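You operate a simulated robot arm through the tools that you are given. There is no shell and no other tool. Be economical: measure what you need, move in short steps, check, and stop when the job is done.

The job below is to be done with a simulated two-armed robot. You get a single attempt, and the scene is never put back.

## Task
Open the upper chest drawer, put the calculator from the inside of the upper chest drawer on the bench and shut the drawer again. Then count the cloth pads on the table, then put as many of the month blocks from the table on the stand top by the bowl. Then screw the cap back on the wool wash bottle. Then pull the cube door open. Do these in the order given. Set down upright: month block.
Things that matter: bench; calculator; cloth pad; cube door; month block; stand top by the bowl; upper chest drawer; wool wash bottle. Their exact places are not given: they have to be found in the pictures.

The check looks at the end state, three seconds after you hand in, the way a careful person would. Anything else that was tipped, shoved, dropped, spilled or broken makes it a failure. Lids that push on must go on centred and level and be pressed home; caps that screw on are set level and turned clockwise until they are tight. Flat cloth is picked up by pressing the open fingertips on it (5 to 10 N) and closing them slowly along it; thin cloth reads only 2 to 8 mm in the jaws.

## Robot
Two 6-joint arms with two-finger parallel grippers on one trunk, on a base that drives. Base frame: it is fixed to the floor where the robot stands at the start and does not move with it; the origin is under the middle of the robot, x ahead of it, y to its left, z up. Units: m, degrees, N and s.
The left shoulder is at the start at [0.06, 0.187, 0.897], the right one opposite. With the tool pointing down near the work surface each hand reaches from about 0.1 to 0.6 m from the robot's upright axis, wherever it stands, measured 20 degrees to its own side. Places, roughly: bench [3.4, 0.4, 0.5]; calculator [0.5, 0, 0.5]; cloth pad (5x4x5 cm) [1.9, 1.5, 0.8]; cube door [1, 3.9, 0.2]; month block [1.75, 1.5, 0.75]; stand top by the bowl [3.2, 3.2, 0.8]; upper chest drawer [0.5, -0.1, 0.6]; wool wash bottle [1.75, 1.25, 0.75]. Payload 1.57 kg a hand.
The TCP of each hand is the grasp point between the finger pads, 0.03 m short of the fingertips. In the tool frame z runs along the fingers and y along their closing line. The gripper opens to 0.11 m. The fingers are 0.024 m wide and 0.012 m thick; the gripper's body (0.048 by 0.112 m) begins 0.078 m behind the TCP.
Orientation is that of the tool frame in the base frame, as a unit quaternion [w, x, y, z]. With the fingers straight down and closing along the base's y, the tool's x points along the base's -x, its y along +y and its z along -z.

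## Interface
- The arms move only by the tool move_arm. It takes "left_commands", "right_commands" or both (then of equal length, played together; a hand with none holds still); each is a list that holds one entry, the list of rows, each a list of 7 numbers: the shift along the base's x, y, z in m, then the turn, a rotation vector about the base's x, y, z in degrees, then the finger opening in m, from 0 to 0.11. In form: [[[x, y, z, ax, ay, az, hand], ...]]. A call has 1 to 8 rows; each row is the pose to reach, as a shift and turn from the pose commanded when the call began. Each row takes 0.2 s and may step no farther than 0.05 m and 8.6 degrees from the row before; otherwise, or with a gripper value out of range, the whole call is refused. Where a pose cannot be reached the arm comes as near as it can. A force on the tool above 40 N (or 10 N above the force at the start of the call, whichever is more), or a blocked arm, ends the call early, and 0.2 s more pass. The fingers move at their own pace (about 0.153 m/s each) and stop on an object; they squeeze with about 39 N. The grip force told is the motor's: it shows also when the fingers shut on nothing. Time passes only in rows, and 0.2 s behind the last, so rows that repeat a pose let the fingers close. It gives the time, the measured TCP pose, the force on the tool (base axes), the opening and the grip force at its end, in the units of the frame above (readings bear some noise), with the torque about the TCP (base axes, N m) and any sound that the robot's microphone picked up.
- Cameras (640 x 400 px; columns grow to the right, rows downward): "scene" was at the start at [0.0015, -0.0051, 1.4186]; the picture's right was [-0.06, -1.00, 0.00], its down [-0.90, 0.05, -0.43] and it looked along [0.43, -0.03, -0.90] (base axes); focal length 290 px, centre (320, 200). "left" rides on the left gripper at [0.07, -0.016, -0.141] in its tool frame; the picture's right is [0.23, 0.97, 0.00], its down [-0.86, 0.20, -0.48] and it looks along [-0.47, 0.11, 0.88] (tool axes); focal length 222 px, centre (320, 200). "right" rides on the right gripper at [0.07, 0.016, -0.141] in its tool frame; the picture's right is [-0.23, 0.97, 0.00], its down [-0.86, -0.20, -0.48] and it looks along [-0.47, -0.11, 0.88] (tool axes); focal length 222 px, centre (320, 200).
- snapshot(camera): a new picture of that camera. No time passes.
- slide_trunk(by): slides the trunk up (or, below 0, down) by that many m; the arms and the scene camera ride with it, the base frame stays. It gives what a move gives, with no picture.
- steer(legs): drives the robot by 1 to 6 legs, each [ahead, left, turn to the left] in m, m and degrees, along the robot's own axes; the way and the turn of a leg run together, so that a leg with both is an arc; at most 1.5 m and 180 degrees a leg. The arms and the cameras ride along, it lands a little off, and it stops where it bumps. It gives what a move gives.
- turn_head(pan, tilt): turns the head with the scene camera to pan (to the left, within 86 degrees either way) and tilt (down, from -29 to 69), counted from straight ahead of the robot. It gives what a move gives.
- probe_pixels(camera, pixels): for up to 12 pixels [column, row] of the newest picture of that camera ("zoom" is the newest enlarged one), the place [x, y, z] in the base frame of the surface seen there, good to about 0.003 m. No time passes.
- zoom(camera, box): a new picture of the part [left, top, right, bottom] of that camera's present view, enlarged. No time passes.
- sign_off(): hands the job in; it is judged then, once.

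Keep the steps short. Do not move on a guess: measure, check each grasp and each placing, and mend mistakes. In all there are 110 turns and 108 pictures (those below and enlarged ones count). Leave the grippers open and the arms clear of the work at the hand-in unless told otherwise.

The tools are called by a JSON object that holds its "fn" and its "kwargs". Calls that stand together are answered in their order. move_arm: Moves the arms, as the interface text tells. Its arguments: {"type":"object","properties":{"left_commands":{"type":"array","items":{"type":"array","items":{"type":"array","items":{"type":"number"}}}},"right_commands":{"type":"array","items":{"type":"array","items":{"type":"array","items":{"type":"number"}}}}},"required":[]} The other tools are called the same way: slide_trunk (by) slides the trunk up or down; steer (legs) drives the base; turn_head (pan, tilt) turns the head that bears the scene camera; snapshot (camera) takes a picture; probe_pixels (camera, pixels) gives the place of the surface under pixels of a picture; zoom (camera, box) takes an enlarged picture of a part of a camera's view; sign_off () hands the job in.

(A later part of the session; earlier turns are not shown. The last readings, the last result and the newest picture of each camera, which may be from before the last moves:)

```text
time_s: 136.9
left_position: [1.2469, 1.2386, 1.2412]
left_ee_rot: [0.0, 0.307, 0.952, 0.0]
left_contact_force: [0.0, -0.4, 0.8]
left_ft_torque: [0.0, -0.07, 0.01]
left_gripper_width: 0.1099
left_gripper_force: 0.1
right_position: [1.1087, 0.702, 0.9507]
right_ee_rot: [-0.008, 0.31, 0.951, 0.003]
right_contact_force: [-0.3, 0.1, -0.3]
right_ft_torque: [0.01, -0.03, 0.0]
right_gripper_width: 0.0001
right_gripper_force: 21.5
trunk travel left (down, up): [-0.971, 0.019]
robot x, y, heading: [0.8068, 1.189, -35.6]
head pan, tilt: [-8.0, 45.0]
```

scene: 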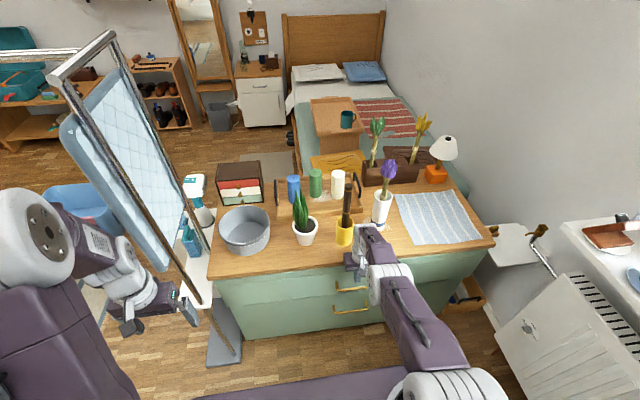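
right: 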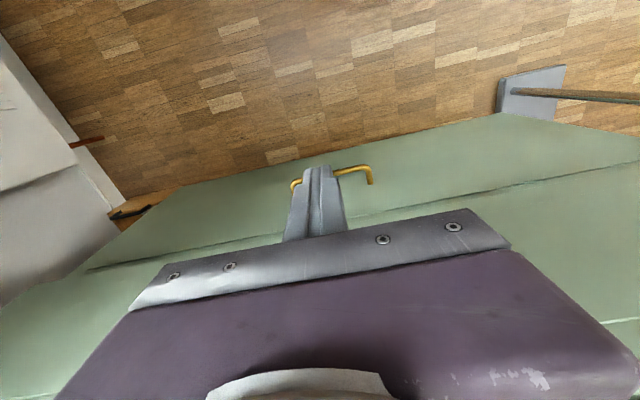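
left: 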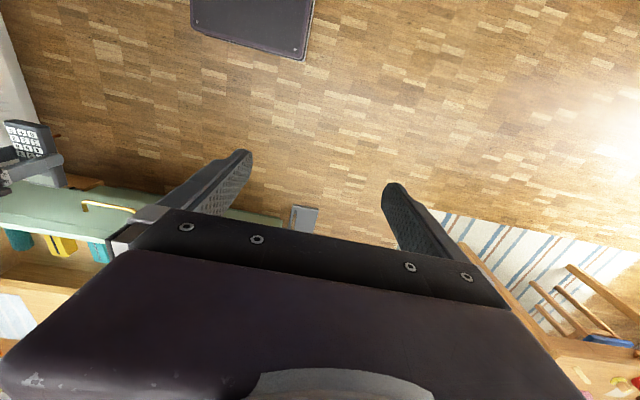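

Clear so far. I go on forward and turn left to face the table.

{"fn": "steer", "kwargs": {"legs": [[0.63, 0.08, 1], [0, 0, 90]]}}

{"fn": "turn_head", "kwargs": {"pan": 0, "tilt": 52}}

{"fn": "snapshot", "kwargs": {"camera": "scene"}}

```text
time_s: 144.3
left_position: [1.3075, 1.3336, 1.2415]
left_ee_rot: [-0.001, -0.471, 0.882, 0.001]
left_contact_force: [0.1, 0.4, -0.3]
left_ft_torque: [-0.03, -0.02, 0.0]
left_gripper_width: 0.1099
left_gripper_force: 0.0
right_position: [1.8478, 1.2124, 0.9503]
right_ee_rot: [-0.007, -0.469, 0.883, -0.003]
right_contact_force: [0.7, 0.7, 0.1]
right_ft_torque: [0.0, 0.02, 0.01]
right_gripper_width: 0.0001
right_gripper_force: 21.1
trunk travel left (down, up): [-0.971, 0.019]
robot x, y, heading: [1.3684, 0.895, 56.7]
head pan, tilt: [-8.0, 45.0]
```

```text
time_s: 145.0
left_position: [1.308, 1.333, 1.2404]
left_ee_rot: [-0.001, -0.471, 0.882, -0.001]
left_contact_force: [1.2, -0.7, 0.9]
left_ft_torque: [0.02, 0.01, -0.02]
left_gripper_width: 0.1099
left_gripper_force: 0.1
right_position: [1.8475, 1.2138, 0.9509]
right_ee_rot: [-0.008, -0.468, 0.884, -0.003]
right_contact_force: [0.0, -0.5, -0.2]
right_ft_torque: [0.0, 0.03, 0.0]
right_gripper_width: 0.0
right_gripper_force: 21.1
trunk travel left (down, up): [-0.971, 0.019]
robot x, y, heading: [1.3686, 0.8966, 56.1]
head pan, tilt: [0.0, 52.0]
```

```text
54 pictures are left
```

scene: 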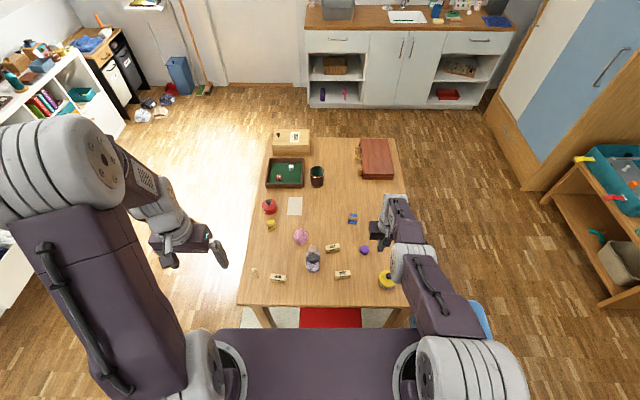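

Good stance. I zoom on the table to count the pads and locate everything.

{"fn": "zoom", "kwargs": {"camera": "scene", "box": [240, 190, 410, 300]}}

{"fn": "zoom", "kwargs": {"camera": "scene", "box": [250, 180, 330, 230]}}

{"fn": "zoom", "kwargs": {"camera": "scene", "box": [290, 0, 530, 110]}}

```text
3.64 times, centred on (325, 245) of scene
```

zoom: 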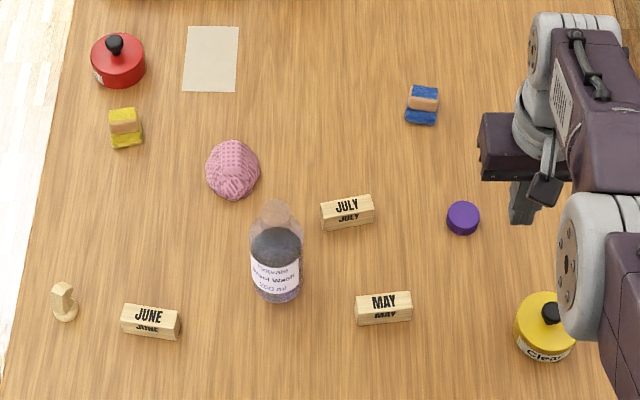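

```text
8.00 times, centred on (290, 205) of scene
```

zoom: 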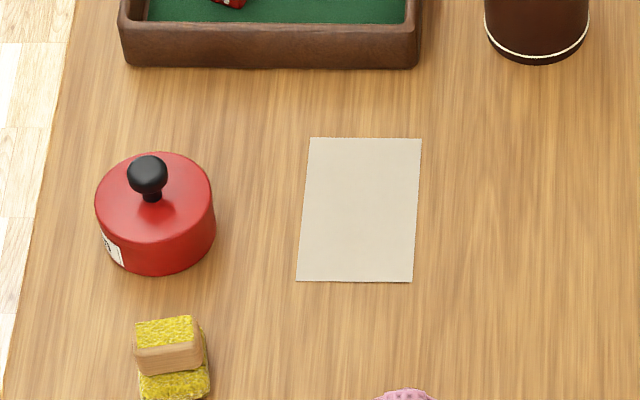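

```text
2.67 times, centred on (410, 55) of scene
```

zoom: 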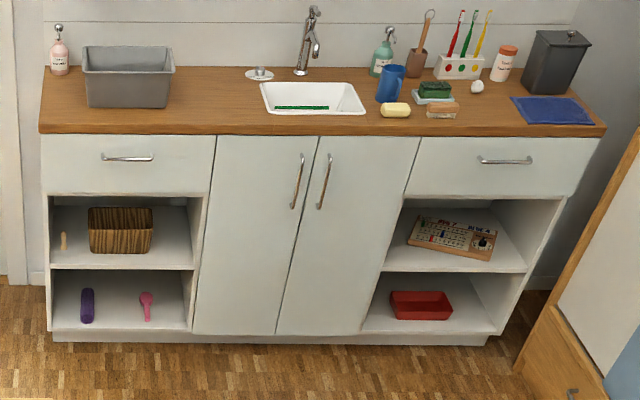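

Three month blocks (JUNE, JULY, MAY). Pad-like things: yellow, blue; the pink thing looks knitted. I look closer at these and measure sizes.

{"fn": "zoom", "kwargs": {"camera": "scene", "box": [338, 205, 370, 230]}}

{"fn": "zoom", "kwargs": {"camera": "scene", "box": [260, 212, 316, 250]}}

{"fn": "probe_pixels", "kwargs": {"camera": "scene", "pixels": [[271, 222], [271, 228], [353, 213], [353, 221], [301, 232], [294, 236], [307, 236], [301, 243]]}}

{"fn": "snapshot", "kwargs": {"camera": "right"}}

```text
16.00 times, centred on (354, 218) of scene
```

zoom: 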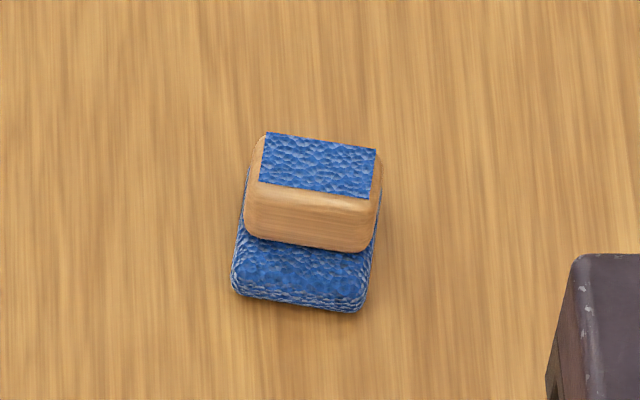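

```text
10.53 times, centred on (288, 231) of scene
```

zoom: 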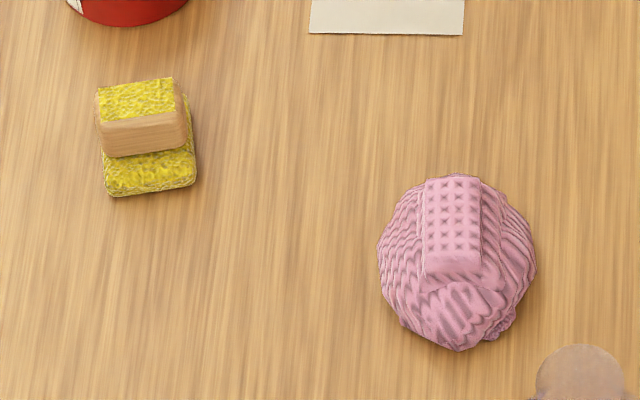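

```text
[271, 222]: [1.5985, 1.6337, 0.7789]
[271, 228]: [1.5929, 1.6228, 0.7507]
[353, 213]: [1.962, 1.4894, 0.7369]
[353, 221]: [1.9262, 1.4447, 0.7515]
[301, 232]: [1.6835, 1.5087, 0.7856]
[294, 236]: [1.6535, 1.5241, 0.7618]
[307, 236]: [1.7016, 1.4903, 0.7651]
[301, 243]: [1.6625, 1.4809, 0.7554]
```

```text
48 pictures are left
```

right: 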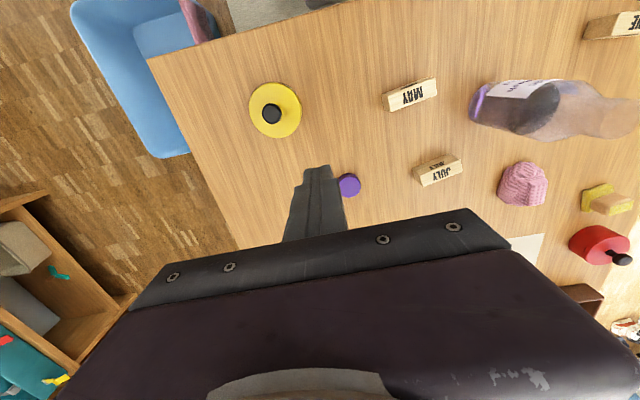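

Two cloth pads (blue and yellow, 5x4x5 cm; the pink thing is something else), so two month blocks go over: JUNE with the left hand, MAY with the right. I measure them in an enlargement.

{"fn": "zoom", "kwargs": {"camera": "scene", "box": [262, 240, 358, 300]}}

```text
6.67 times, centred on (310, 270) of scene
```

zoom: 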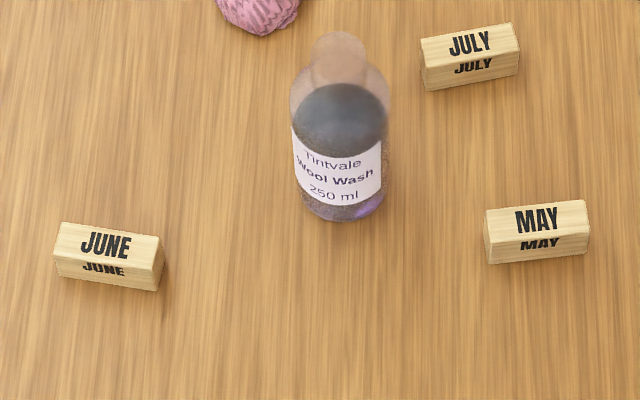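

{"fn": "probe_pixels", "kwargs": {"camera": "zoom", "pixels": [[62, 226], [160, 242], [154, 262], [60, 247], [110, 280], [489, 213], [584, 204], [583, 224], [491, 234], [540, 250], [343, 60], [345, 215]]}}

```text
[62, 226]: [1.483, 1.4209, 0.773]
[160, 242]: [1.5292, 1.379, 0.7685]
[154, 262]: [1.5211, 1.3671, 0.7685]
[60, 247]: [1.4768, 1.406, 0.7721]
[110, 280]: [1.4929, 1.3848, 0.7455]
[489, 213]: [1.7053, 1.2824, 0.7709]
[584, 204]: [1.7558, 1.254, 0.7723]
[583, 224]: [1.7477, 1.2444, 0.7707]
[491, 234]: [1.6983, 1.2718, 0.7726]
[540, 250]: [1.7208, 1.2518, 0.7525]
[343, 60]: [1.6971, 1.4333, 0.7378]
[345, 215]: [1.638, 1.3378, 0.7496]
```

Both blocks lie almost along my hands' closing line, so I grip them by their ends. JUNE centre (1.5025, 1.393), MAY centre (1.727, 1.263), tops 0.771. I bring both hands above them.

{"fn": "move_arm", "kwargs": {"left_commands": [[[0.0324, 0.01, -0.033, 0, 0, -1.4, 0.09], [0.0648, 0.02, -0.066, 0, 0, -2.8, 0.09], [0.0972, 0.03, -0.1, 0, 0, -4.2, 0.09], [0.1297, 0.04, -0.133, 0, 0, -5.5, 0.09], [0.162, 0.05, -0.166, 0, 0, -6.9, 0.09], [0.1945, 0.06, -0.2, 0, 0, -8.2, 0.09], [0.1945, 0.06, -0.2, 0, 0, -8.2, 0.09]]], "right_commands": [[[-0.02, 0.008, 0, 0, 0, 0.8, 0.03], [-0.04, 0.0164, 0, 0, 0, 1.6, 0.06], [-0.06, 0.0246, 0, 0, 0, 2.4, 0.09], [-0.08, 0.0328, 0, 0, 0, 3.2, 0.09], [-0.1, 0.041, 0, 0, 0, 4, 0.09], [-0.1207, 0.0492, 0, 0, 0, 4.8, 0.09], [-0.1207, 0.0492, 0, 0, 0, 4.8, 0.09]]]}}

{"fn": "snapshot", "kwargs": {"camera": "right"}}

{"fn": "snapshot", "kwargs": {"camera": "left"}}

```text
time_s: 146.6
left_position: [1.5028, 1.3927, 1.0421]
left_ee_rot: [-0.001, -0.407, 0.913, 0.0]
left_contact_force: [0.2, -0.7, 0.2]
left_ft_torque: [0.01, -0.01, 0.0]
left_gripper_width: 0.09
left_gripper_force: 0.1
right_position: [1.7336, 1.2756, 0.9449]
right_ee_rot: [-0.008, -0.505, 0.863, -0.003]
right_contact_force: [0.2, 0.5, 0.9]
right_ft_torque: [-0.02, 0.0, 0.02]
right_gripper_width: 0.0903
right_gripper_force: 0.1
right hand out of reach, approached as far as the arm can: row 1, 2, 3, 4, 5, 6, 7
trunk travel left (down, up): [-0.971, 0.019]
robot x, y, heading: [1.3727, 0.8935, 56.4]
head pan, tilt: [0.0, 52.0]
```

```text
46 pictures are left
```

right: 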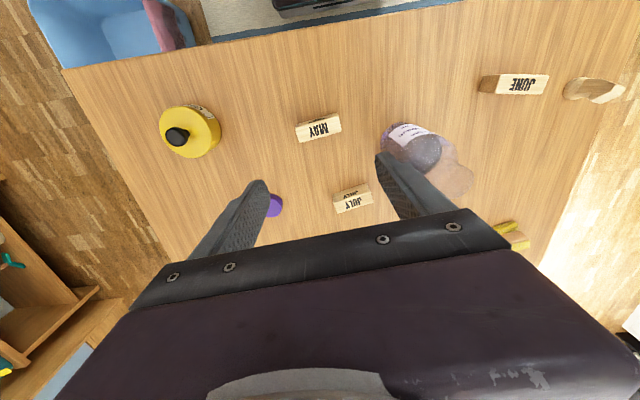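

```text
45 pictures are left
```

left: 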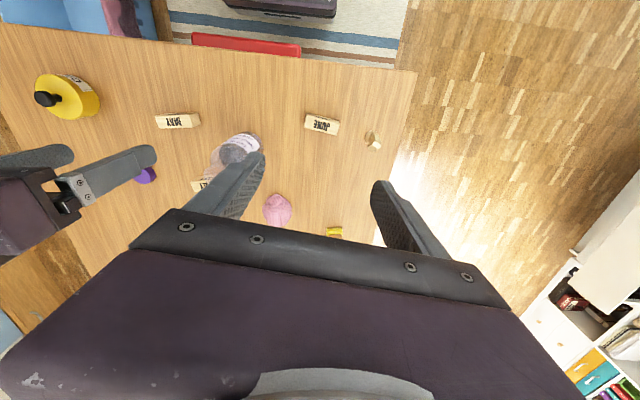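

I lower the trunk 0.1 m for better reach and then correct the right hand.

{"fn": "slide_trunk", "kwargs": {"by": -0.1}}

{"fn": "move_arm", "kwargs": {"right_commands": [[[-0.0068, -0.0126, 0, 0, 0, 0, 0.09], [-0.0068, -0.0126, -0.01, 0, 0, 0, 0.09], [-0.0068, -0.0126, -0.01, 0, 0, 0, 0.09]]], "left_commands": [[[0, 0, -0.04, 0, 0, 0, 0.09], [0, 0, -0.08, 0, 0, 0, 0.09], [0, 0, -0.107, 0, 0, 0, 0.09]]]}}

{"fn": "snapshot", "kwargs": {"camera": "right"}}

{"fn": "snapshot", "kwargs": {"camera": "left"}}

```text
time_s: 147.9
left_position: [1.5022, 1.3926, 0.9423]
left_ee_rot: [-0.001, -0.407, 0.914, 0.0]
left_contact_force: [0.3, 1.2, -1.5]
left_ft_torque: [-0.03, 0.0, 0.0]
left_gripper_width: 0.0899
left_gripper_force: 0.1
right_position: [1.7333, 1.2754, 0.8453]
right_ee_rot: [-0.009, -0.506, 0.863, -0.004]
right_contact_force: [-0.1, 0.5, -0.5]
right_ft_torque: [-0.01, 0.02, 0.03]
right_gripper_width: 0.0901
right_gripper_force: 0.0
trunk travel left (down, up): [-0.871, 0.119]
robot x, y, heading: [1.3679, 0.8942, 56.3]
head pan, tilt: [0.0, 52.0]
```

```text
time_s: 148.7
left_position: [1.5047, 1.3928, 0.8341]
left_ee_rot: [-0.001, -0.406, 0.914, 0.0]
left_contact_force: [0.1, -0.3, 0.3]
left_ft_torque: [-0.01, 0.0, -0.01]
left_gripper_width: 0.0901
left_gripper_force: 0.1
right_position: [1.7287, 1.2693, 0.8311]
right_ee_rot: [-0.009, -0.505, 0.863, -0.004]
right_contact_force: [-0.1, 0.9, 0.0]
right_ft_torque: [0.0, -0.01, -0.01]
right_gripper_width: 0.09
right_gripper_force: 0.0
right hand out of reach, approached as far as the arm can: row 1, 2, 3
trunk travel left (down, up): [-0.871, 0.119]
robot x, y, heading: [1.3701, 0.8927, 56.3]
head pan, tilt: [0.0, 52.0]
```

```text
44 pictures are left
```

right: 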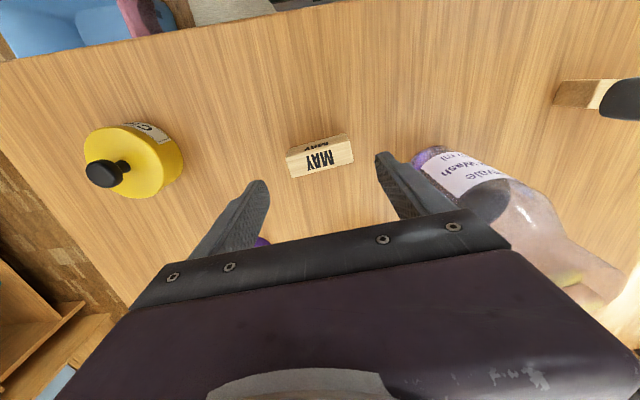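

```text
43 pictures are left
```

left: 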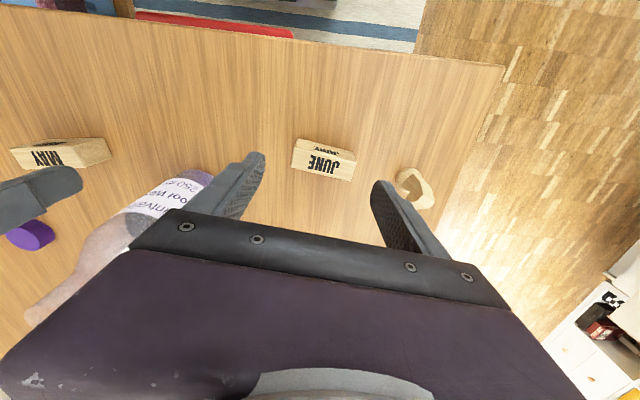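

Both are aligned. I lower the trunk 0.058 m to grip height.

{"fn": "slide_trunk", "kwargs": {"by": -0.058}}

{"fn": "move_arm", "kwargs": {"right_commands": [[[-0.0015, -0.005, 0, 0, 0, 0, 0.085], [-0.0015, -0.005, 0, 0, 0, 0, 0.085]]]}}

{"fn": "snapshot", "kwargs": {"camera": "right"}}

```text
time_s: 149.7
left_position: [1.5039, 1.3918, 0.7768]
left_ee_rot: [-0.001, -0.406, 0.914, -0.001]
left_contact_force: [-0.4, -0.7, 0.5]
left_ft_torque: [-0.01, 0.03, 0.03]
left_gripper_width: 0.09
left_gripper_force: 0.0
right_position: [1.7299, 1.2681, 0.7747]
right_ee_rot: [-0.008, -0.504, 0.863, -0.004]
right_contact_force: [-0.2, 0.7, 0.5]
right_ft_torque: [0.0, -0.01, -0.04]
right_gripper_width: 0.0899
right_gripper_force: 0.0
trunk travel left (down, up): [-0.813, 0.177]
robot x, y, heading: [1.3686, 0.8948, 56.3]
head pan, tilt: [0.0, 52.0]
```

```text
time_s: 150.3
left_position: [1.5033, 1.3921, 0.7781]
left_ee_rot: [-0.001, -0.407, 0.914, 0.001]
left_contact_force: [0.1, 0.1, 0.5]
left_ft_torque: [-0.02, -0.03, 0.03]
left_gripper_width: 0.0897
left_gripper_force: 0.0
right_position: [1.7312, 1.269, 0.7734]
right_ee_rot: [-0.008, -0.505, 0.863, -0.004]
right_contact_force: [-0.5, -0.2, -0.7]
right_ft_torque: [0.01, 0.05, -0.02]
right_gripper_width: 0.0851
right_gripper_force: 0.0
right hand out of reach, approached as far as the arm can: row 1, 2
trunk travel left (down, up): [-0.813, 0.177]
robot x, y, heading: [1.3687, 0.8959, 56.3]
head pan, tilt: [0.0, 52.0]
```

```text
42 pictures are left
```

right: 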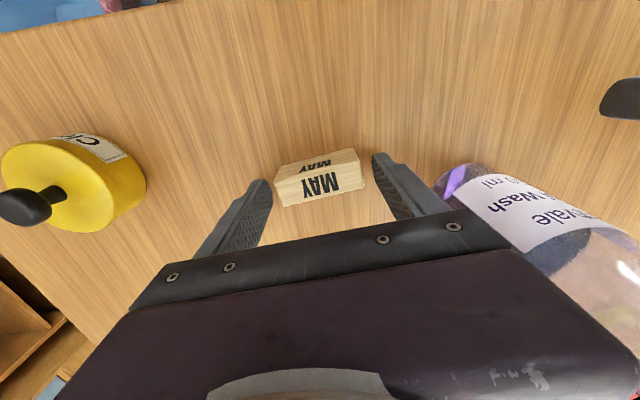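

MAY is between the pads. I close both hands.

{"fn": "move_arm", "kwargs": {"right_commands": [[[0, 0, 0, 0, 0, 0, 0.06], [0, 0, 0, 0, 0, 0, 0.04], [0, 0, 0, 0, 0, 0, 0.04], [0, 0, 0, 0, 0, 0, 0.04]]], "left_commands": [[[0, 0, 0, 0, 0, 0, 0.06], [0, 0, 0, 0, 0, 0, 0.04], [0, 0, 0, 0, 0, 0, 0.04], [0, 0, 0, 0, 0, 0, 0.04]]]}}

{"fn": "slide_trunk", "kwargs": {"by": 0.17}}

{"fn": "snapshot", "kwargs": {"camera": "right"}}

{"fn": "snapshot", "kwargs": {"camera": "left"}}

```text
time_s: 151.3
left_position: [1.5038, 1.3921, 0.7783]
left_ee_rot: [-0.001, -0.406, 0.914, 0.0]
left_contact_force: [0.0, 0.8, 0.6]
left_ft_torque: [0.03, 0.0, 0.02]
left_gripper_width: 0.0608
left_gripper_force: 39.0
right_position: [1.7296, 1.268, 0.7736]
right_ee_rot: [-0.009, -0.505, 0.863, -0.004]
right_contact_force: [0.7, 0.5, 0.8]
right_ft_torque: [-0.01, -0.03, 0.0]
right_gripper_width: 0.0607
right_gripper_force: 39.3
trunk travel left (down, up): [-0.813, 0.177]
robot x, y, heading: [1.3664, 0.8929, 56.5]
head pan, tilt: [0.0, 52.0]
```

```text
time_s: 153.2
left_position: [1.5038, 1.3919, 0.9468]
left_ee_rot: [-0.001, -0.407, 0.914, 0.0]
left_contact_force: [0.3, -0.3, -0.1]
left_ft_torque: [-0.03, -0.04, 0.02]
left_gripper_width: 0.0609
left_gripper_force: 39.1
right_position: [1.7288, 1.2688, 0.9434]
right_ee_rot: [-0.008, -0.506, 0.863, -0.003]
right_contact_force: [-1.0, 0.5, -0.5]
right_ft_torque: [0.03, 0.01, 0.01]
right_gripper_width: 0.0607
right_gripper_force: 38.9
trunk travel left (down, up): [-0.983, 0.007]
robot x, y, heading: [1.3666, 0.8914, 56.3]
head pan, tilt: [0.0, 52.0]
```

```text
41 pictures are left
```

right: 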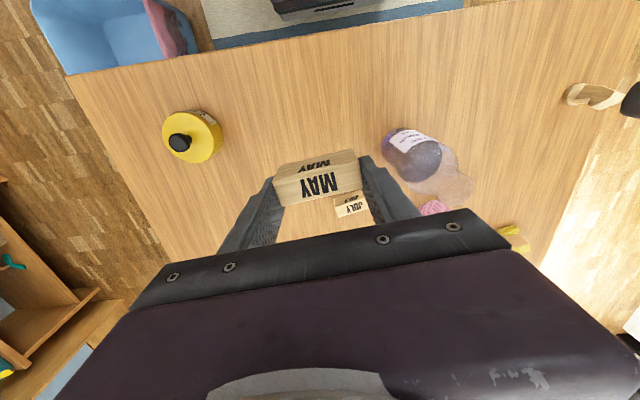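

```text
40 pictures are left
```

left: 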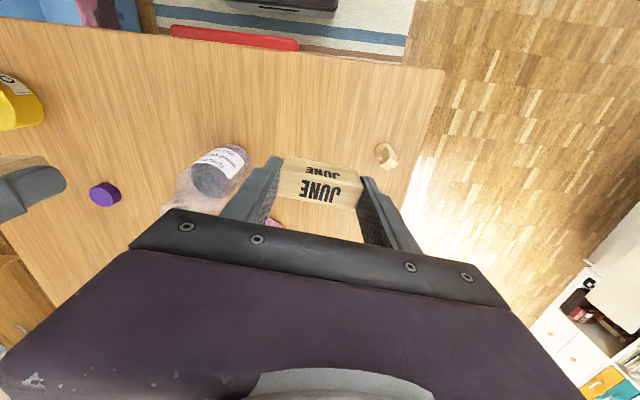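

Both blocks are held level. I measure the washstand top (sink bowl, free places) in the latest scene picture.

{"fn": "probe_pixels", "kwargs": {"camera": "scene", "pixels": [[307, 28], [369, 22], [388, 20], [424, 21], [438, 20], [407, 19], [514, 29], [338, 15], [369, 12], [456, 20], [420, 26], [475, 22]]}}

```text
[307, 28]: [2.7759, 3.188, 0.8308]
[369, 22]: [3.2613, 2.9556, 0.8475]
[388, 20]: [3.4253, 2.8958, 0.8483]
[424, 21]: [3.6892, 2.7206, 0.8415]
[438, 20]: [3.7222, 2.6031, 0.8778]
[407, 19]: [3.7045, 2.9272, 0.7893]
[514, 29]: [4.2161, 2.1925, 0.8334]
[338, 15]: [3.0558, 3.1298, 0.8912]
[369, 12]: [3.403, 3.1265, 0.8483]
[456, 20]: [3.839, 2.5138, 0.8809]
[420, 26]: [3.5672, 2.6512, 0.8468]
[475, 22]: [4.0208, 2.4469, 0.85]
```

The washstand top is at z 0.848, its front parallel to my table stance. The free place is between the grey tub and the sink bowl. I back off from the table, go around its left end and then across to the washstand.

{"fn": "steer", "kwargs": {"legs": [[-0.15, 0, 0], [0, 0.85, 0], [1.0, 0, 0]]}}

{"fn": "turn_head", "kwargs": {"pan": -40, "tilt": 25}}

{"fn": "snapshot", "kwargs": {"camera": "scene"}}

```text
time_s: 163.7
left_position: [1.2504, 2.6006, 0.9482]
left_ee_rot: [-0.001, -0.413, 0.911, -0.001]
left_contact_force: [-1.4, -0.7, -0.3]
left_ft_torque: [-0.01, -0.01, 0.0]
left_gripper_width: 0.0604
left_gripper_force: 39.1
right_position: [1.4779, 2.4802, 0.9433]
right_ee_rot: [-0.009, -0.51, 0.86, -0.003]
right_contact_force: [-0.9, -0.3, -1.5]
right_ft_torque: [0.01, 0.0, 0.02]
right_gripper_width: 0.0605
right_gripper_force: 38.6
trunk travel left (down, up): [-0.983, 0.007]
robot x, y, heading: [1.1232, 2.101, 57.0]
head pan, tilt: [0.0, 52.0]
```

```text
time_s: 164.8
left_position: [1.2501, 2.6004, 0.9469]
left_ee_rot: [0.0, -0.413, 0.911, 0.0]
left_contact_force: [0.3, -0.3, -1.3]
left_ft_torque: [-0.03, -0.01, -0.04]
left_gripper_width: 0.0605
left_gripper_force: 39.3
right_position: [1.4786, 2.4793, 0.9429]
right_ee_rot: [-0.009, -0.511, 0.86, -0.004]
right_contact_force: [-0.2, -0.7, -0.6]
right_ft_torque: [-0.03, 0.02, -0.02]
right_gripper_width: 0.0604
right_gripper_force: 38.8
trunk travel left (down, up): [-0.983, 0.007]
robot x, y, heading: [1.1217, 2.1006, 56.8]
head pan, tilt: [-40.0, 25.0]
```

```text
39 pictures are left
```

scene: 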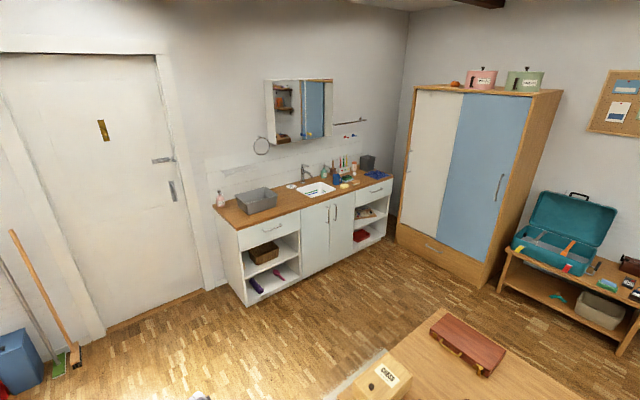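

All free ahead. I continue forward 0.9 and then right in front of the washstand.

{"fn": "steer", "kwargs": {"legs": [[0.9, 0, -1.3], [0, -1.3, 0]]}}

{"fn": "turn_head", "kwargs": {"pan": 0, "tilt": 40}}

{"fn": "snapshot", "kwargs": {"camera": "scene"}}

```text
time_s: 175.7
left_position: [2.8328, 2.6244, 0.947]
left_ee_rot: [-0.001, -0.409, 0.913, 0.0]
left_contact_force: [0.0, 0.5, 0.0]
left_ft_torque: [-0.01, 0.01, -0.01]
left_gripper_width: 0.0605
left_gripper_force: 38.7
right_position: [3.06, 2.5009, 0.9433]
right_ee_rot: [-0.009, -0.506, 0.862, -0.004]
right_contact_force: [-0.1, -0.6, 0.2]
right_ft_torque: [0.01, -0.02, -0.01]
right_gripper_width: 0.0607
right_gripper_force: 38.9
trunk travel left (down, up): [-0.983, 0.007]
robot x, y, heading: [2.7009, 2.1221, 56.3]
head pan, tilt: [-40.0, 25.0]
```

```text
time_s: 176.7
left_position: [2.8339, 2.624, 0.9474]
left_ee_rot: [-0.001, -0.409, 0.913, 0.0]
left_contact_force: [-0.1, -0.2, 0.3]
left_ft_torque: [-0.02, -0.01, 0.03]
left_gripper_width: 0.0605
left_gripper_force: 38.4
right_position: [3.0603, 2.4999, 0.9432]
right_ee_rot: [-0.01, -0.506, 0.862, -0.004]
right_contact_force: [-0.2, -0.6, -0.1]
right_ft_torque: [0.06, 0.01, -0.01]
right_gripper_width: 0.0604
right_gripper_force: 39.0
trunk travel left (down, up): [-0.983, 0.007]
robot x, y, heading: [2.7046, 2.1257, 56.3]
head pan, tilt: [0.0, 40.0]
```

```text
38 pictures are left
```

scene: 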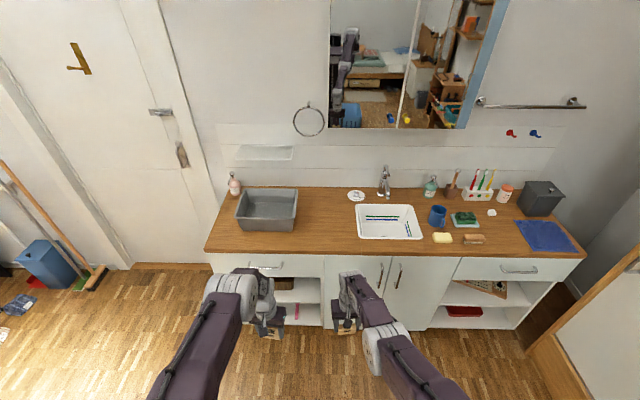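

The free patch is px x 302–352, y 200–248. I measure its borders.

{"fn": "probe_pixels", "kwargs": {"camera": "scene", "pixels": [[300, 232], [302, 205], [354, 238], [352, 208], [355, 199], [325, 250], [325, 225], [325, 190], [294, 192], [283, 231], [362, 206], [330, 253]]}}

```text
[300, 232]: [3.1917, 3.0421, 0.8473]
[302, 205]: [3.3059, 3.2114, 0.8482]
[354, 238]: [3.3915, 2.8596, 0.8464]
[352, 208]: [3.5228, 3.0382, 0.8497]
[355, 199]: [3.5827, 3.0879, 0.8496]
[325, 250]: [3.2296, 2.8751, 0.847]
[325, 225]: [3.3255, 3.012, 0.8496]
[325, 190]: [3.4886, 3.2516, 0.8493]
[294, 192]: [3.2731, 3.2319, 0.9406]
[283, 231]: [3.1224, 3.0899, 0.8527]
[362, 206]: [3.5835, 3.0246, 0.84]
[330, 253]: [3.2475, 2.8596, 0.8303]
```

Free patch: u 0.91–1.17 across, 0.4 m deep. I drive 0.61 m ahead and 0.14 right so that JUNE hangs over its left part.

{"fn": "steer", "kwargs": {"legs": [[0.3, -0.143, 0], [0.31, 0, 0]]}}

{"fn": "snapshot", "kwargs": {"camera": "left"}}

```text
time_s: 180.6
left_position: [3.2794, 3.0598, 0.9492]
left_ee_rot: [-0.001, -0.414, 0.91, 0.0]
left_contact_force: [-0.1, 1.0, -0.6]
left_ft_torque: [-0.02, 0.0, 0.01]
left_gripper_width: 0.0606
left_gripper_force: 39.1
right_position: [3.5075, 2.9393, 0.9446]
right_ee_rot: [-0.009, -0.511, 0.86, -0.003]
right_contact_force: [0.2, -0.5, 0.3]
right_ft_torque: [0.02, 0.0, -0.06]
right_gripper_width: 0.0606
right_gripper_force: 38.8
trunk travel left (down, up): [-0.983, 0.007]
robot x, y, heading: [3.1522, 2.5593, 56.8]
head pan, tilt: [0.0, 40.0]
```

```text
37 pictures are left
```

left: 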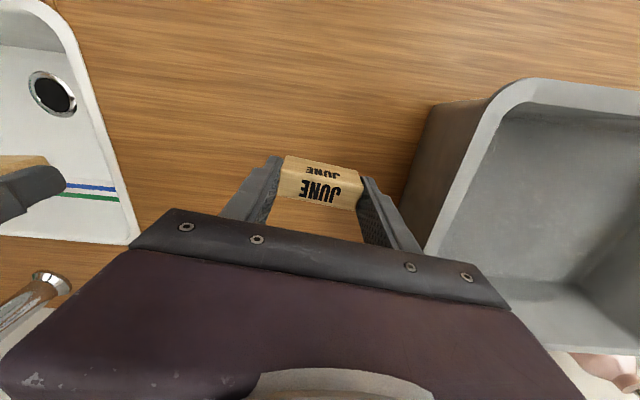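

JUNE hangs clear beside the tub. I shift 2 cm toward the sink and lower with the left arm.

{"fn": "move_arm", "kwargs": {"left_commands": [[[0.0165, -0.0113, -0.01, 0, 0, 0, 0.04], [0.0165, -0.0113, -0.035, 0, 0, 0, 0.04], [0.0165, -0.0113, -0.05, 0, 0, 0, 0.04], [0.0165, -0.0113, -0.055, 0, 0, 0, 0.04], [0.0165, -0.0113, -0.057, 0, 0, 0, 0.04], [0.0165, -0.0113, -0.057, 0, 0, 0, 0.04]]]}}

```text
time_s: 182.0
left_position: [3.2975, 3.0489, 0.8904]
left_ee_rot: [-0.002, -0.413, 0.911, -0.001]
left_contact_force: [0.1, 0.3, -0.1]
left_ft_torque: [0.03, 0.02, -0.02]
left_gripper_width: 0.0605
left_gripper_force: 38.6
right_position: [3.509, 2.9401, 0.9436]
right_ee_rot: [-0.008, -0.51, 0.86, -0.004]
right_contact_force: [-0.3, 0.4, -0.3]
right_ft_torque: [0.0, 0.01, 0.02]
right_gripper_width: 0.0605
right_gripper_force: 38.6
trunk travel left (down, up): [-0.983, 0.007]
robot x, y, heading: [3.1541, 2.5583, 56.9]
head pan, tilt: [0.0, 40.0]
```

No contact yet; I go down in 1 mm steps.

{"fn": "move_arm", "kwargs": {"left_commands": [[[0, 0, -0.0015, 0, 0, 0, 0.04], [0, 0, -0.0015, 0, 0, 0, 0.04]]]}}

{"fn": "move_arm", "kwargs": {"left_commands": [[[0, 0, -0.001, 0, 0, 0, 0.04], [0, 0, -0.001, 0, 0, 0, 0.04]]]}}

```text
time_s: 182.6
left_position: [3.2972, 3.0493, 0.8887]
left_ee_rot: [-0.002, -0.412, 0.911, -0.001]
left_contact_force: [-0.7, -0.1, 0.2]
left_ft_torque: [-0.02, -0.02, 0.01]
left_gripper_width: 0.0605
left_gripper_force: 38.3
right_position: [3.5079, 2.9401, 0.944]
right_ee_rot: [-0.008, -0.51, 0.86, -0.004]
right_contact_force: [0.7, 0.1, -0.6]
right_ft_torque: [0.02, -0.01, 0.02]
right_gripper_width: 0.0605
right_gripper_force: 38.6
trunk travel left (down, up): [-0.983, 0.007]
robot x, y, heading: [3.1555, 2.5607, 56.9]
head pan, tilt: [0.0, 40.0]
```

```text
time_s: 183.2
left_position: [3.2975, 3.049, 0.8872]
left_ee_rot: [-0.001, -0.413, 0.911, 0.0]
left_contact_force: [0.3, 0.2, -0.4]
left_ft_torque: [0.0, -0.02, 0.02]
left_gripper_width: 0.0604
left_gripper_force: 38.8
right_position: [3.5092, 2.9396, 0.9431]
right_ee_rot: [-0.009, -0.511, 0.86, -0.004]
right_contact_force: [-0.4, -0.1, -0.2]
right_ft_torque: [-0.01, 0.03, 0.01]
right_gripper_width: 0.0607
right_gripper_force: 39.0
trunk travel left (down, up): [-0.983, 0.007]
robot x, y, heading: [3.1536, 2.5603, 56.8]
head pan, tilt: [0.0, 40.0]
```

{"fn": "move_arm", "kwargs": {"left_commands": [[[0, 0, -0.001, 0, 0, 0, 0.04], [0, 0, -0.002, 0, 0, 0, 0.04], [0, 0, -0.002, 0, 0, 0, 0.04]]]}}

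{"fn": "move_arm", "kwargs": {"left_commands": [[[0, 0, -0.001, 0, 0, 0, 0.04], [0, 0, -0.001, 0, 0, 0, 0.04]]]}}

```text
time_s: 184.0
left_position: [3.2975, 3.0503, 0.8878]
left_ee_rot: [0.001, -0.413, 0.911, 0.0]
left_contact_force: [0.4, 1.9, 17.1]
left_ft_torque: [0.03, -0.02, -0.01]
left_gripper_width: 0.0604
left_gripper_force: 38.9
right_position: [3.508, 2.9386, 0.9441]
right_ee_rot: [-0.008, -0.511, 0.859, -0.004]
right_contact_force: [0.5, 0.4, -0.4]
right_ft_torque: [0.03, 0.03, 0.0]
right_gripper_width: 0.0603
right_gripper_force: 39.4
trunk travel left (down, up): [-0.983, 0.007]
robot x, y, heading: [3.149, 2.5593, 57.1]
head pan, tilt: [0.0, 40.0]
```

```text
time_s: 184.6
left_position: [3.2967, 3.0478, 0.8879]
left_ee_rot: [0.002, -0.413, 0.911, 0.002]
left_contact_force: [0.6, 5.2, 31.0]
left_ft_torque: [0.05, -0.1, -0.02]
left_gripper_width: 0.0608
left_gripper_force: 39.3
right_position: [3.5084, 2.938, 0.9453]
right_ee_rot: [-0.009, -0.51, 0.86, -0.003]
right_contact_force: [-0.2, 0.8, -0.9]
right_ft_torque: [-0.03, 0.01, -0.03]
right_gripper_width: 0.0607
right_gripper_force: 39.1
trunk travel left (down, up): [-0.983, 0.007]
robot x, y, heading: [3.1542, 2.5607, 56.9]
head pan, tilt: [0.0, 40.0]
```

It stands on the top. I release, rise, and pull the left hand back.

{"fn": "move_arm", "kwargs": {"left_commands": [[[0, 0, 0.001, 0, 0, 0, 0.06], [0, 0, 0.001, 0, 0, 0, 0.08], [0, 0, 0.001, 0, 0, 0, 0.08], [0, 0, 0.045, 0, 0, 0, 0.08], [0, 0, 0.09, 0, 0, 0, 0.08], [-0.02, -0.03, 0.12, 0, 0, 0, 0.08], [-0.04, -0.065, 0.15, 0, 0, 0, 0.08], [-0.055, -0.1, 0.18, 0, 0, 0, 0.08]]]}}

{"fn": "snapshot", "kwargs": {"camera": "scene"}}

```text
refused: row 7 steps farther than a row can; nothing moved
```

```text
36 pictures are left
```

scene: 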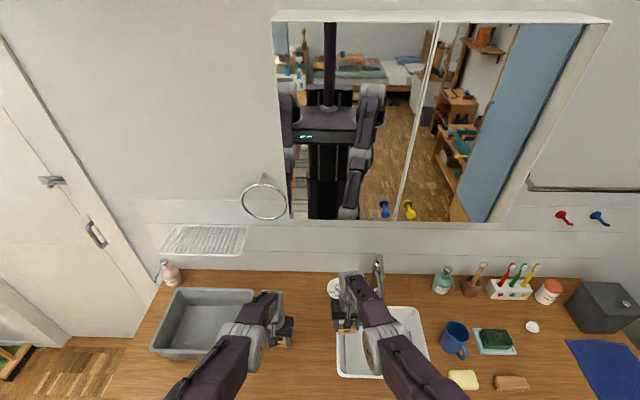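

{"fn": "move_arm", "kwargs": {"left_commands": [[[0, 0, 0.001, 0, 0, 0, 0.06], [0, 0, 0.001, 0, 0, 0, 0.08], [0, 0, 0.001, 0, 0, 0, 0.08], [0, 0, 0.045, 0, 0, 0, 0.08], [0, 0, 0.09, 0, 0, 0, 0.08], [-0.02, -0.03, 0.115, 0, 0, 0, 0.08], [-0.035, -0.06, 0.14, 0, 0, 0, 0.08], [-0.05, -0.09, 0.165, 0, 0, 0, 0.08]]]}}

{"fn": "snapshot", "kwargs": {"camera": "left"}}

```text
time_s: 186.4
left_position: [3.2459, 2.96, 1.0529]
left_ee_rot: [0.001, -0.412, 0.911, 0.0]
left_contact_force: [-0.8, 0.6, -0.8]
left_ft_torque: [0.02, -0.02, -0.02]
left_gripper_width: 0.0798
left_gripper_force: 0.1
right_position: [3.5087, 2.9397, 0.9439]
right_ee_rot: [-0.009, -0.51, 0.86, -0.003]
right_contact_force: [0.0, -0.7, 0.2]
right_ft_torque: [0.01, -0.02, -0.01]
right_gripper_width: 0.0607
right_gripper_force: 38.8
trunk travel left (down, up): [-0.983, 0.007]
robot x, y, heading: [3.1562, 2.5595, 57.1]
head pan, tilt: [0.0, 40.0]
```

```text
35 pictures are left
```

left: 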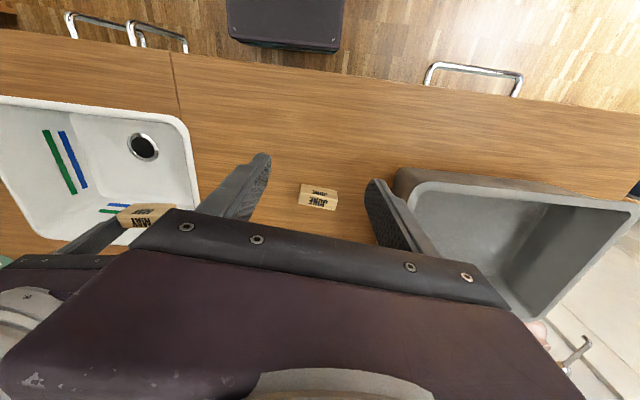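

JUNE stands upright. Now I bring MAY: back 0.105 first, then left 0.143.

{"fn": "steer", "kwargs": {"legs": [[-0.105, 0, 0], [0, 0.143, 0]]}}

{"fn": "snapshot", "kwargs": {"camera": "right"}}

```text
time_s: 188.6
left_position: [3.0658, 2.9487, 1.0524]
left_ee_rot: [-0.002, -0.413, 0.911, 0.0]
left_contact_force: [-0.4, 0.1, -0.5]
left_ft_torque: [0.04, 0.04, -0.04]
left_gripper_width: 0.08
left_gripper_force: 0.1
right_position: [3.3281, 2.926, 0.9448]
right_ee_rot: [-0.009, -0.511, 0.86, -0.002]
right_contact_force: [0.3, 0.5, -0.7]
right_ft_torque: [0.01, 0.01, 0.01]
right_gripper_width: 0.0607
right_gripper_force: 39.0
trunk travel left (down, up): [-0.983, 0.007]
robot x, y, heading: [2.9702, 2.5484, 56.9]
head pan, tilt: [0.0, 40.0]
```

```text
34 pictures are left
```

right: 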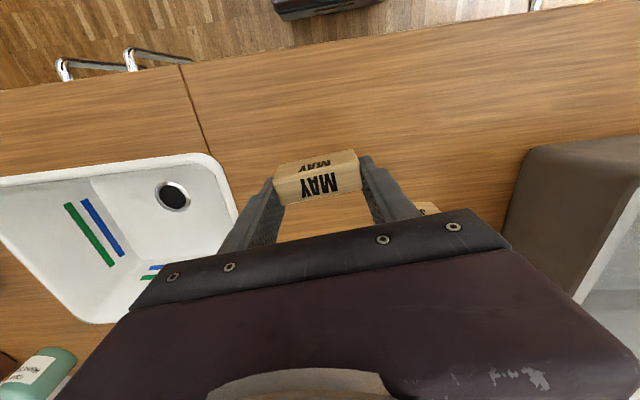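

I lower with the trunk; the left hand stays well above the tub rim.

{"fn": "slide_trunk", "kwargs": {"by": -0.058}}

{"fn": "slide_trunk", "kwargs": {"by": -0.003}}

{"fn": "slide_trunk", "kwargs": {"by": -0.0015}}

```text
time_s: 189.5
left_position: [3.0645, 2.9504, 0.9933]
left_ee_rot: [-0.001, -0.412, 0.911, 0.0]
left_contact_force: [0.5, -0.4, 0.4]
left_ft_torque: [-0.02, -0.01, -0.01]
left_gripper_width: 0.08
left_gripper_force: 0.0
right_position: [3.3268, 2.9305, 0.8867]
right_ee_rot: [-0.009, -0.511, 0.86, -0.004]
right_contact_force: [0.8, -0.3, 0.2]
right_ft_torque: [-0.01, 0.02, -0.05]
right_gripper_width: 0.0607
right_gripper_force: 38.6
trunk travel left (down, up): [-0.925, 0.065]
robot x, y, heading: [2.9727, 2.5498, 57.3]
head pan, tilt: [0.0, 40.0]
```

```text
time_s: 190.1
left_position: [3.0637, 2.95, 0.9914]
left_ee_rot: [-0.001, -0.412, 0.911, 0.001]
left_contact_force: [0.2, 0.2, 0.2]
left_ft_torque: [0.01, 0.04, 0.01]
left_gripper_width: 0.0801
left_gripper_force: 0.0
right_position: [3.3293, 2.9293, 0.8838]
right_ee_rot: [-0.008, -0.511, 0.86, -0.004]
right_contact_force: [-0.2, -1.3, 9.3]
right_ft_torque: [-0.23, -0.1, 0.0]
right_gripper_width: 0.0604
right_gripper_force: 38.9
trunk travel left (down, up): [-0.922, 0.068]
robot x, y, heading: [2.9717, 2.5513, 57.2]
head pan, tilt: [0.0, 40.0]
```

```text
time_s: 190.6
left_position: [3.0641, 2.9487, 0.9904]
left_ee_rot: [0.0, -0.412, 0.911, 0.0]
left_contact_force: [0.0, 0.2, -0.4]
left_ft_torque: [0.03, -0.01, 0.0]
left_gripper_width: 0.0802
left_gripper_force: 0.0
right_position: [3.3277, 2.9278, 0.884]
right_ee_rot: [-0.007, -0.51, 0.86, -0.003]
right_contact_force: [1.8, -1.1, 23.4]
right_ft_torque: [-0.32, -0.1, 0.03]
right_gripper_width: 0.0606
right_gripper_force: 39.0
trunk travel left (down, up): [-0.92, 0.07]
robot x, y, heading: [2.9725, 2.5481, 57.0]
head pan, tilt: [0.0, 40.0]
```

Contact. I open the right hand and rise with the trunk.

{"fn": "move_arm", "kwargs": {"right_commands": [[[0, 0, 0, 0, 0, 0, 0.07], [0, 0, 0, 0, 0, 0, 0.08], [0, 0, 0, 0, 0, 0, 0.08]]]}}

{"fn": "slide_trunk", "kwargs": {"by": 0.07}}

{"fn": "steer", "kwargs": {"legs": [[-0.45, 0, 0]]}}

{"fn": "zoom", "kwargs": {"camera": "scene", "box": [200, 180, 440, 300]}}

```text
time_s: 191.4
left_position: [3.0653, 2.9509, 0.9887]
left_ee_rot: [-0.001, -0.412, 0.911, 0.0]
left_contact_force: [0.9, 0.2, 0.2]
left_ft_torque: [0.02, 0.0, 0.05]
left_gripper_width: 0.0802
left_gripper_force: 0.1
right_position: [3.3283, 2.9295, 0.8809]
right_ee_rot: [-0.009, -0.511, 0.859, -0.004]
right_contact_force: [-0.8, 0.2, -0.1]
right_ft_torque: [-0.06, 0.0, 0.02]
right_gripper_width: 0.08
right_gripper_force: 0.0
trunk travel left (down, up): [-0.92, 0.07]
robot x, y, heading: [2.9709, 2.549, 57.1]
head pan, tilt: [0.0, 40.0]
```

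```text
time_s: 192.4
left_position: [3.0651, 2.9516, 1.058]
left_ee_rot: [-0.002, -0.413, 0.911, 0.0]
left_contact_force: [0.4, -0.8, 0.6]
left_ft_torque: [0.02, 0.0, -0.01]
left_gripper_width: 0.08
left_gripper_force: 0.0
right_position: [3.3273, 2.9302, 0.9514]
right_ee_rot: [-0.009, -0.51, 0.86, -0.005]
right_contact_force: [0.4, 0.0, -0.8]
right_ft_torque: [0.01, 0.01, 0.01]
right_gripper_width: 0.0799
right_gripper_force: 0.1
trunk travel left (down, up): [-0.99, 0.0]
robot x, y, heading: [2.9728, 2.5469, 57.0]
head pan, tilt: [0.0, 40.0]
```

```text
time_s: 195.2
left_position: [2.822, 2.5753, 1.0575]
left_ee_rot: [-0.002, -0.41, 0.912, -0.001]
left_contact_force: [0.8, -0.9, 0.2]
left_ft_torque: [0.0, 0.03, -0.01]
left_gripper_width: 0.0804
left_gripper_force: 0.1
right_position: [3.0853, 2.5533, 0.9505]
right_ee_rot: [-0.01, -0.508, 0.861, -0.004]
right_contact_force: [-0.3, -0.2, 0.2]
right_ft_torque: [-0.03, 0.04, 0.0]
right_gripper_width: 0.08
right_gripper_force: 0.0
trunk travel left (down, up): [-0.99, 0.0]
robot x, y, heading: [2.7269, 2.1774, 56.5]
head pan, tilt: [0.0, 40.0]
```

```text
2.67 times, centred on (320, 240) of scene
```

zoom: 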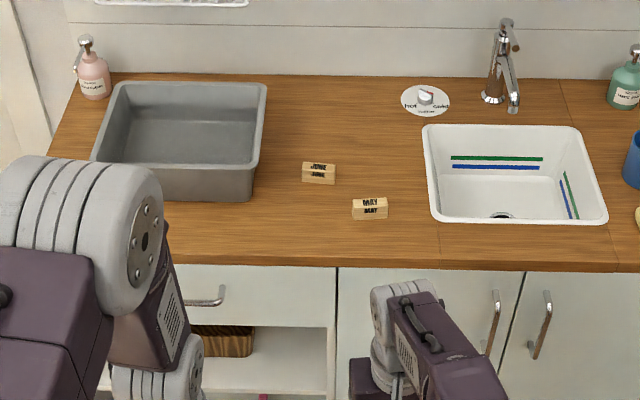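

Both blocks stand upright between the tub and bowl. Now I drive back the same way to the table.

{"fn": "steer", "kwargs": {"legs": [[0, 1.3, -0.5], [-1.0, 0, 0], [-0.95, 0, 0]]}}

```text
time_s: 210.9
left_position: [0.6751, 1.6829, 1.0574]
left_ee_rot: [0.0, -0.411, 0.912, -0.001]
left_contact_force: [0.3, 0.2, 0.6]
left_ft_torque: [0.01, 0.04, -0.03]
left_gripper_width: 0.0801
left_gripper_force: 0.0
right_position: [0.9383, 1.6604, 0.9497]
right_ee_rot: [-0.009, -0.51, 0.86, -0.005]
right_contact_force: [-0.6, -0.4, -0.2]
right_ft_torque: [-0.05, 0.02, 0.03]
right_gripper_width: 0.08
right_gripper_force: 0.0
trunk travel left (down, up): [-0.99, 0.0]
robot x, y, heading: [0.5805, 1.2821, 56.8]
head pan, tilt: [0.0, 40.0]
```

{"fn": "steer", "kwargs": {"legs": [[0, -0.88, -1.0], [0.05, 0, 0]]}}

{"fn": "turn_head", "kwargs": {"pan": 0, "tilt": 52}}

{"fn": "zoom", "kwargs": {"camera": "scene", "box": [240, 180, 420, 300]}}

```text
time_s: 216.0
left_position: [1.4313, 1.2315, 1.0615]
left_ee_rot: [0.003, -0.403, 0.915, 0.002]
left_contact_force: [-0.5, -0.8, -0.3]
left_ft_torque: [0.09, -0.05, -0.01]
left_gripper_width: 0.0799
left_gripper_force: 0.0
right_position: [1.6939, 1.2069, 0.9548]
right_ee_rot: [-0.004, -0.503, 0.864, -0.002]
right_contact_force: [-0.5, 0.9, 0.1]
right_ft_torque: [0.03, -0.03, -0.06]
right_gripper_width: 0.0798
right_gripper_force: 0.0
trunk travel left (down, up): [-0.99, 0.0]
robot x, y, heading: [1.3344, 0.8385, 55.8]
head pan, tilt: [0.0, 40.0]
```

```text
time_s: 216.8
left_position: [1.4351, 1.2354, 1.0596]
left_ee_rot: [0.0, -0.404, 0.915, 0.001]
left_contact_force: [-0.1, -0.2, 0.0]
left_ft_torque: [0.03, 0.0, -0.01]
left_gripper_width: 0.0799
left_gripper_force: 0.1
right_position: [1.6973, 1.2101, 0.9517]
right_ee_rot: [-0.009, -0.502, 0.865, -0.004]
right_contact_force: [0.0, 0.2, -0.7]
right_ft_torque: [-0.01, -0.03, -0.03]
right_gripper_width: 0.08
right_gripper_force: 0.0
trunk travel left (down, up): [-0.99, 0.0]
robot x, y, heading: [1.3349, 0.8384, 56.1]
head pan, tilt: [0.0, 52.0]
```

```text
3.33 times, centred on (330, 240) of scene
```

zoom: 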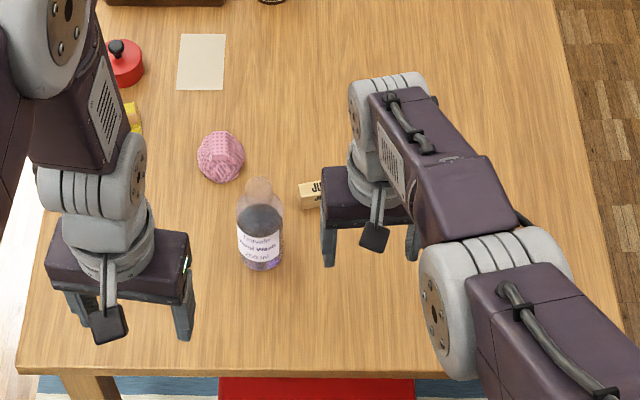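

I look from both wrists for the cap and the bottle's mouth.

{"fn": "snapshot", "kwargs": {"camera": "right"}}

{"fn": "snapshot", "kwargs": {"camera": "left"}}

```text
31 pictures are left
```

right: 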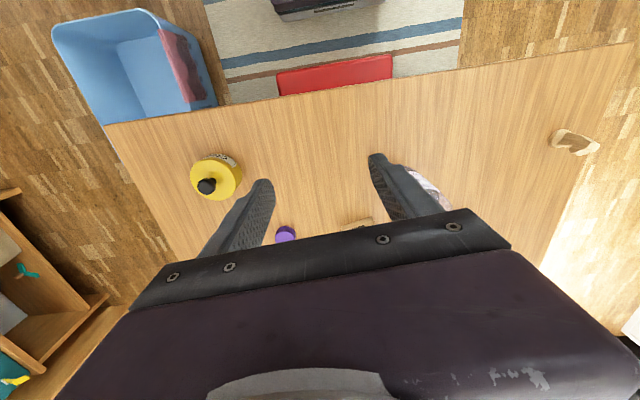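

```text
30 pictures are left
```

left: 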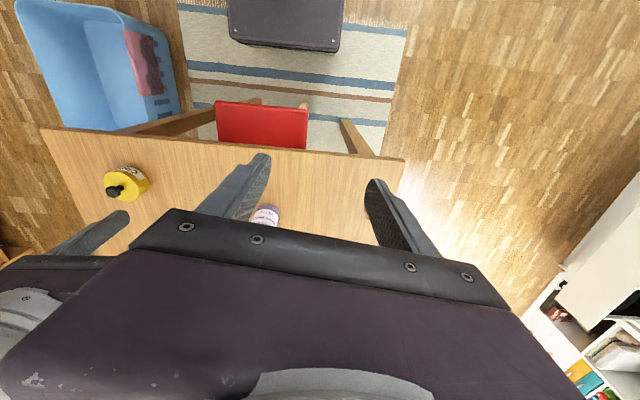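

{"fn": "probe_pixels", "kwargs": {"camera": "right", "pixels": [[279, 233], [292, 232], [285, 229], [286, 237], [284, 243], [430, 185], [445, 200], [355, 224]]}}

{"fn": "probe_pixels", "kwargs": {"camera": "zoom", "pixels": [[241, 240], [262, 243], [280, 240], [262, 266], [262, 218], [262, 207], [262, 190], [256, 182], [268, 182], [262, 178], [240, 215], [283, 215]]}}

```text
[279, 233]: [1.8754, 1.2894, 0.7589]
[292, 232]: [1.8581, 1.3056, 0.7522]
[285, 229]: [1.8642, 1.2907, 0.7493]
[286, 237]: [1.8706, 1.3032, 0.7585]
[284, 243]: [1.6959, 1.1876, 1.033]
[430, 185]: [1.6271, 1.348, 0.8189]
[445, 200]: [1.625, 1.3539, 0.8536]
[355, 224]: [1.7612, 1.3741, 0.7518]
```

```text
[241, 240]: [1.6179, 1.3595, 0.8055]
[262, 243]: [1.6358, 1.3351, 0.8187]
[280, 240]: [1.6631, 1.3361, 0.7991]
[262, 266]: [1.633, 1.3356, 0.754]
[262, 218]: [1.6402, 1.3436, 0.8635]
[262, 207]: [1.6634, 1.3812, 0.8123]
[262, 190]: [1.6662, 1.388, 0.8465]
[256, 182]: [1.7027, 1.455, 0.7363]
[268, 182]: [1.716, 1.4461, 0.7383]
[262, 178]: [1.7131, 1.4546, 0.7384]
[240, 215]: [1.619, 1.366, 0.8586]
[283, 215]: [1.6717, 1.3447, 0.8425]
```

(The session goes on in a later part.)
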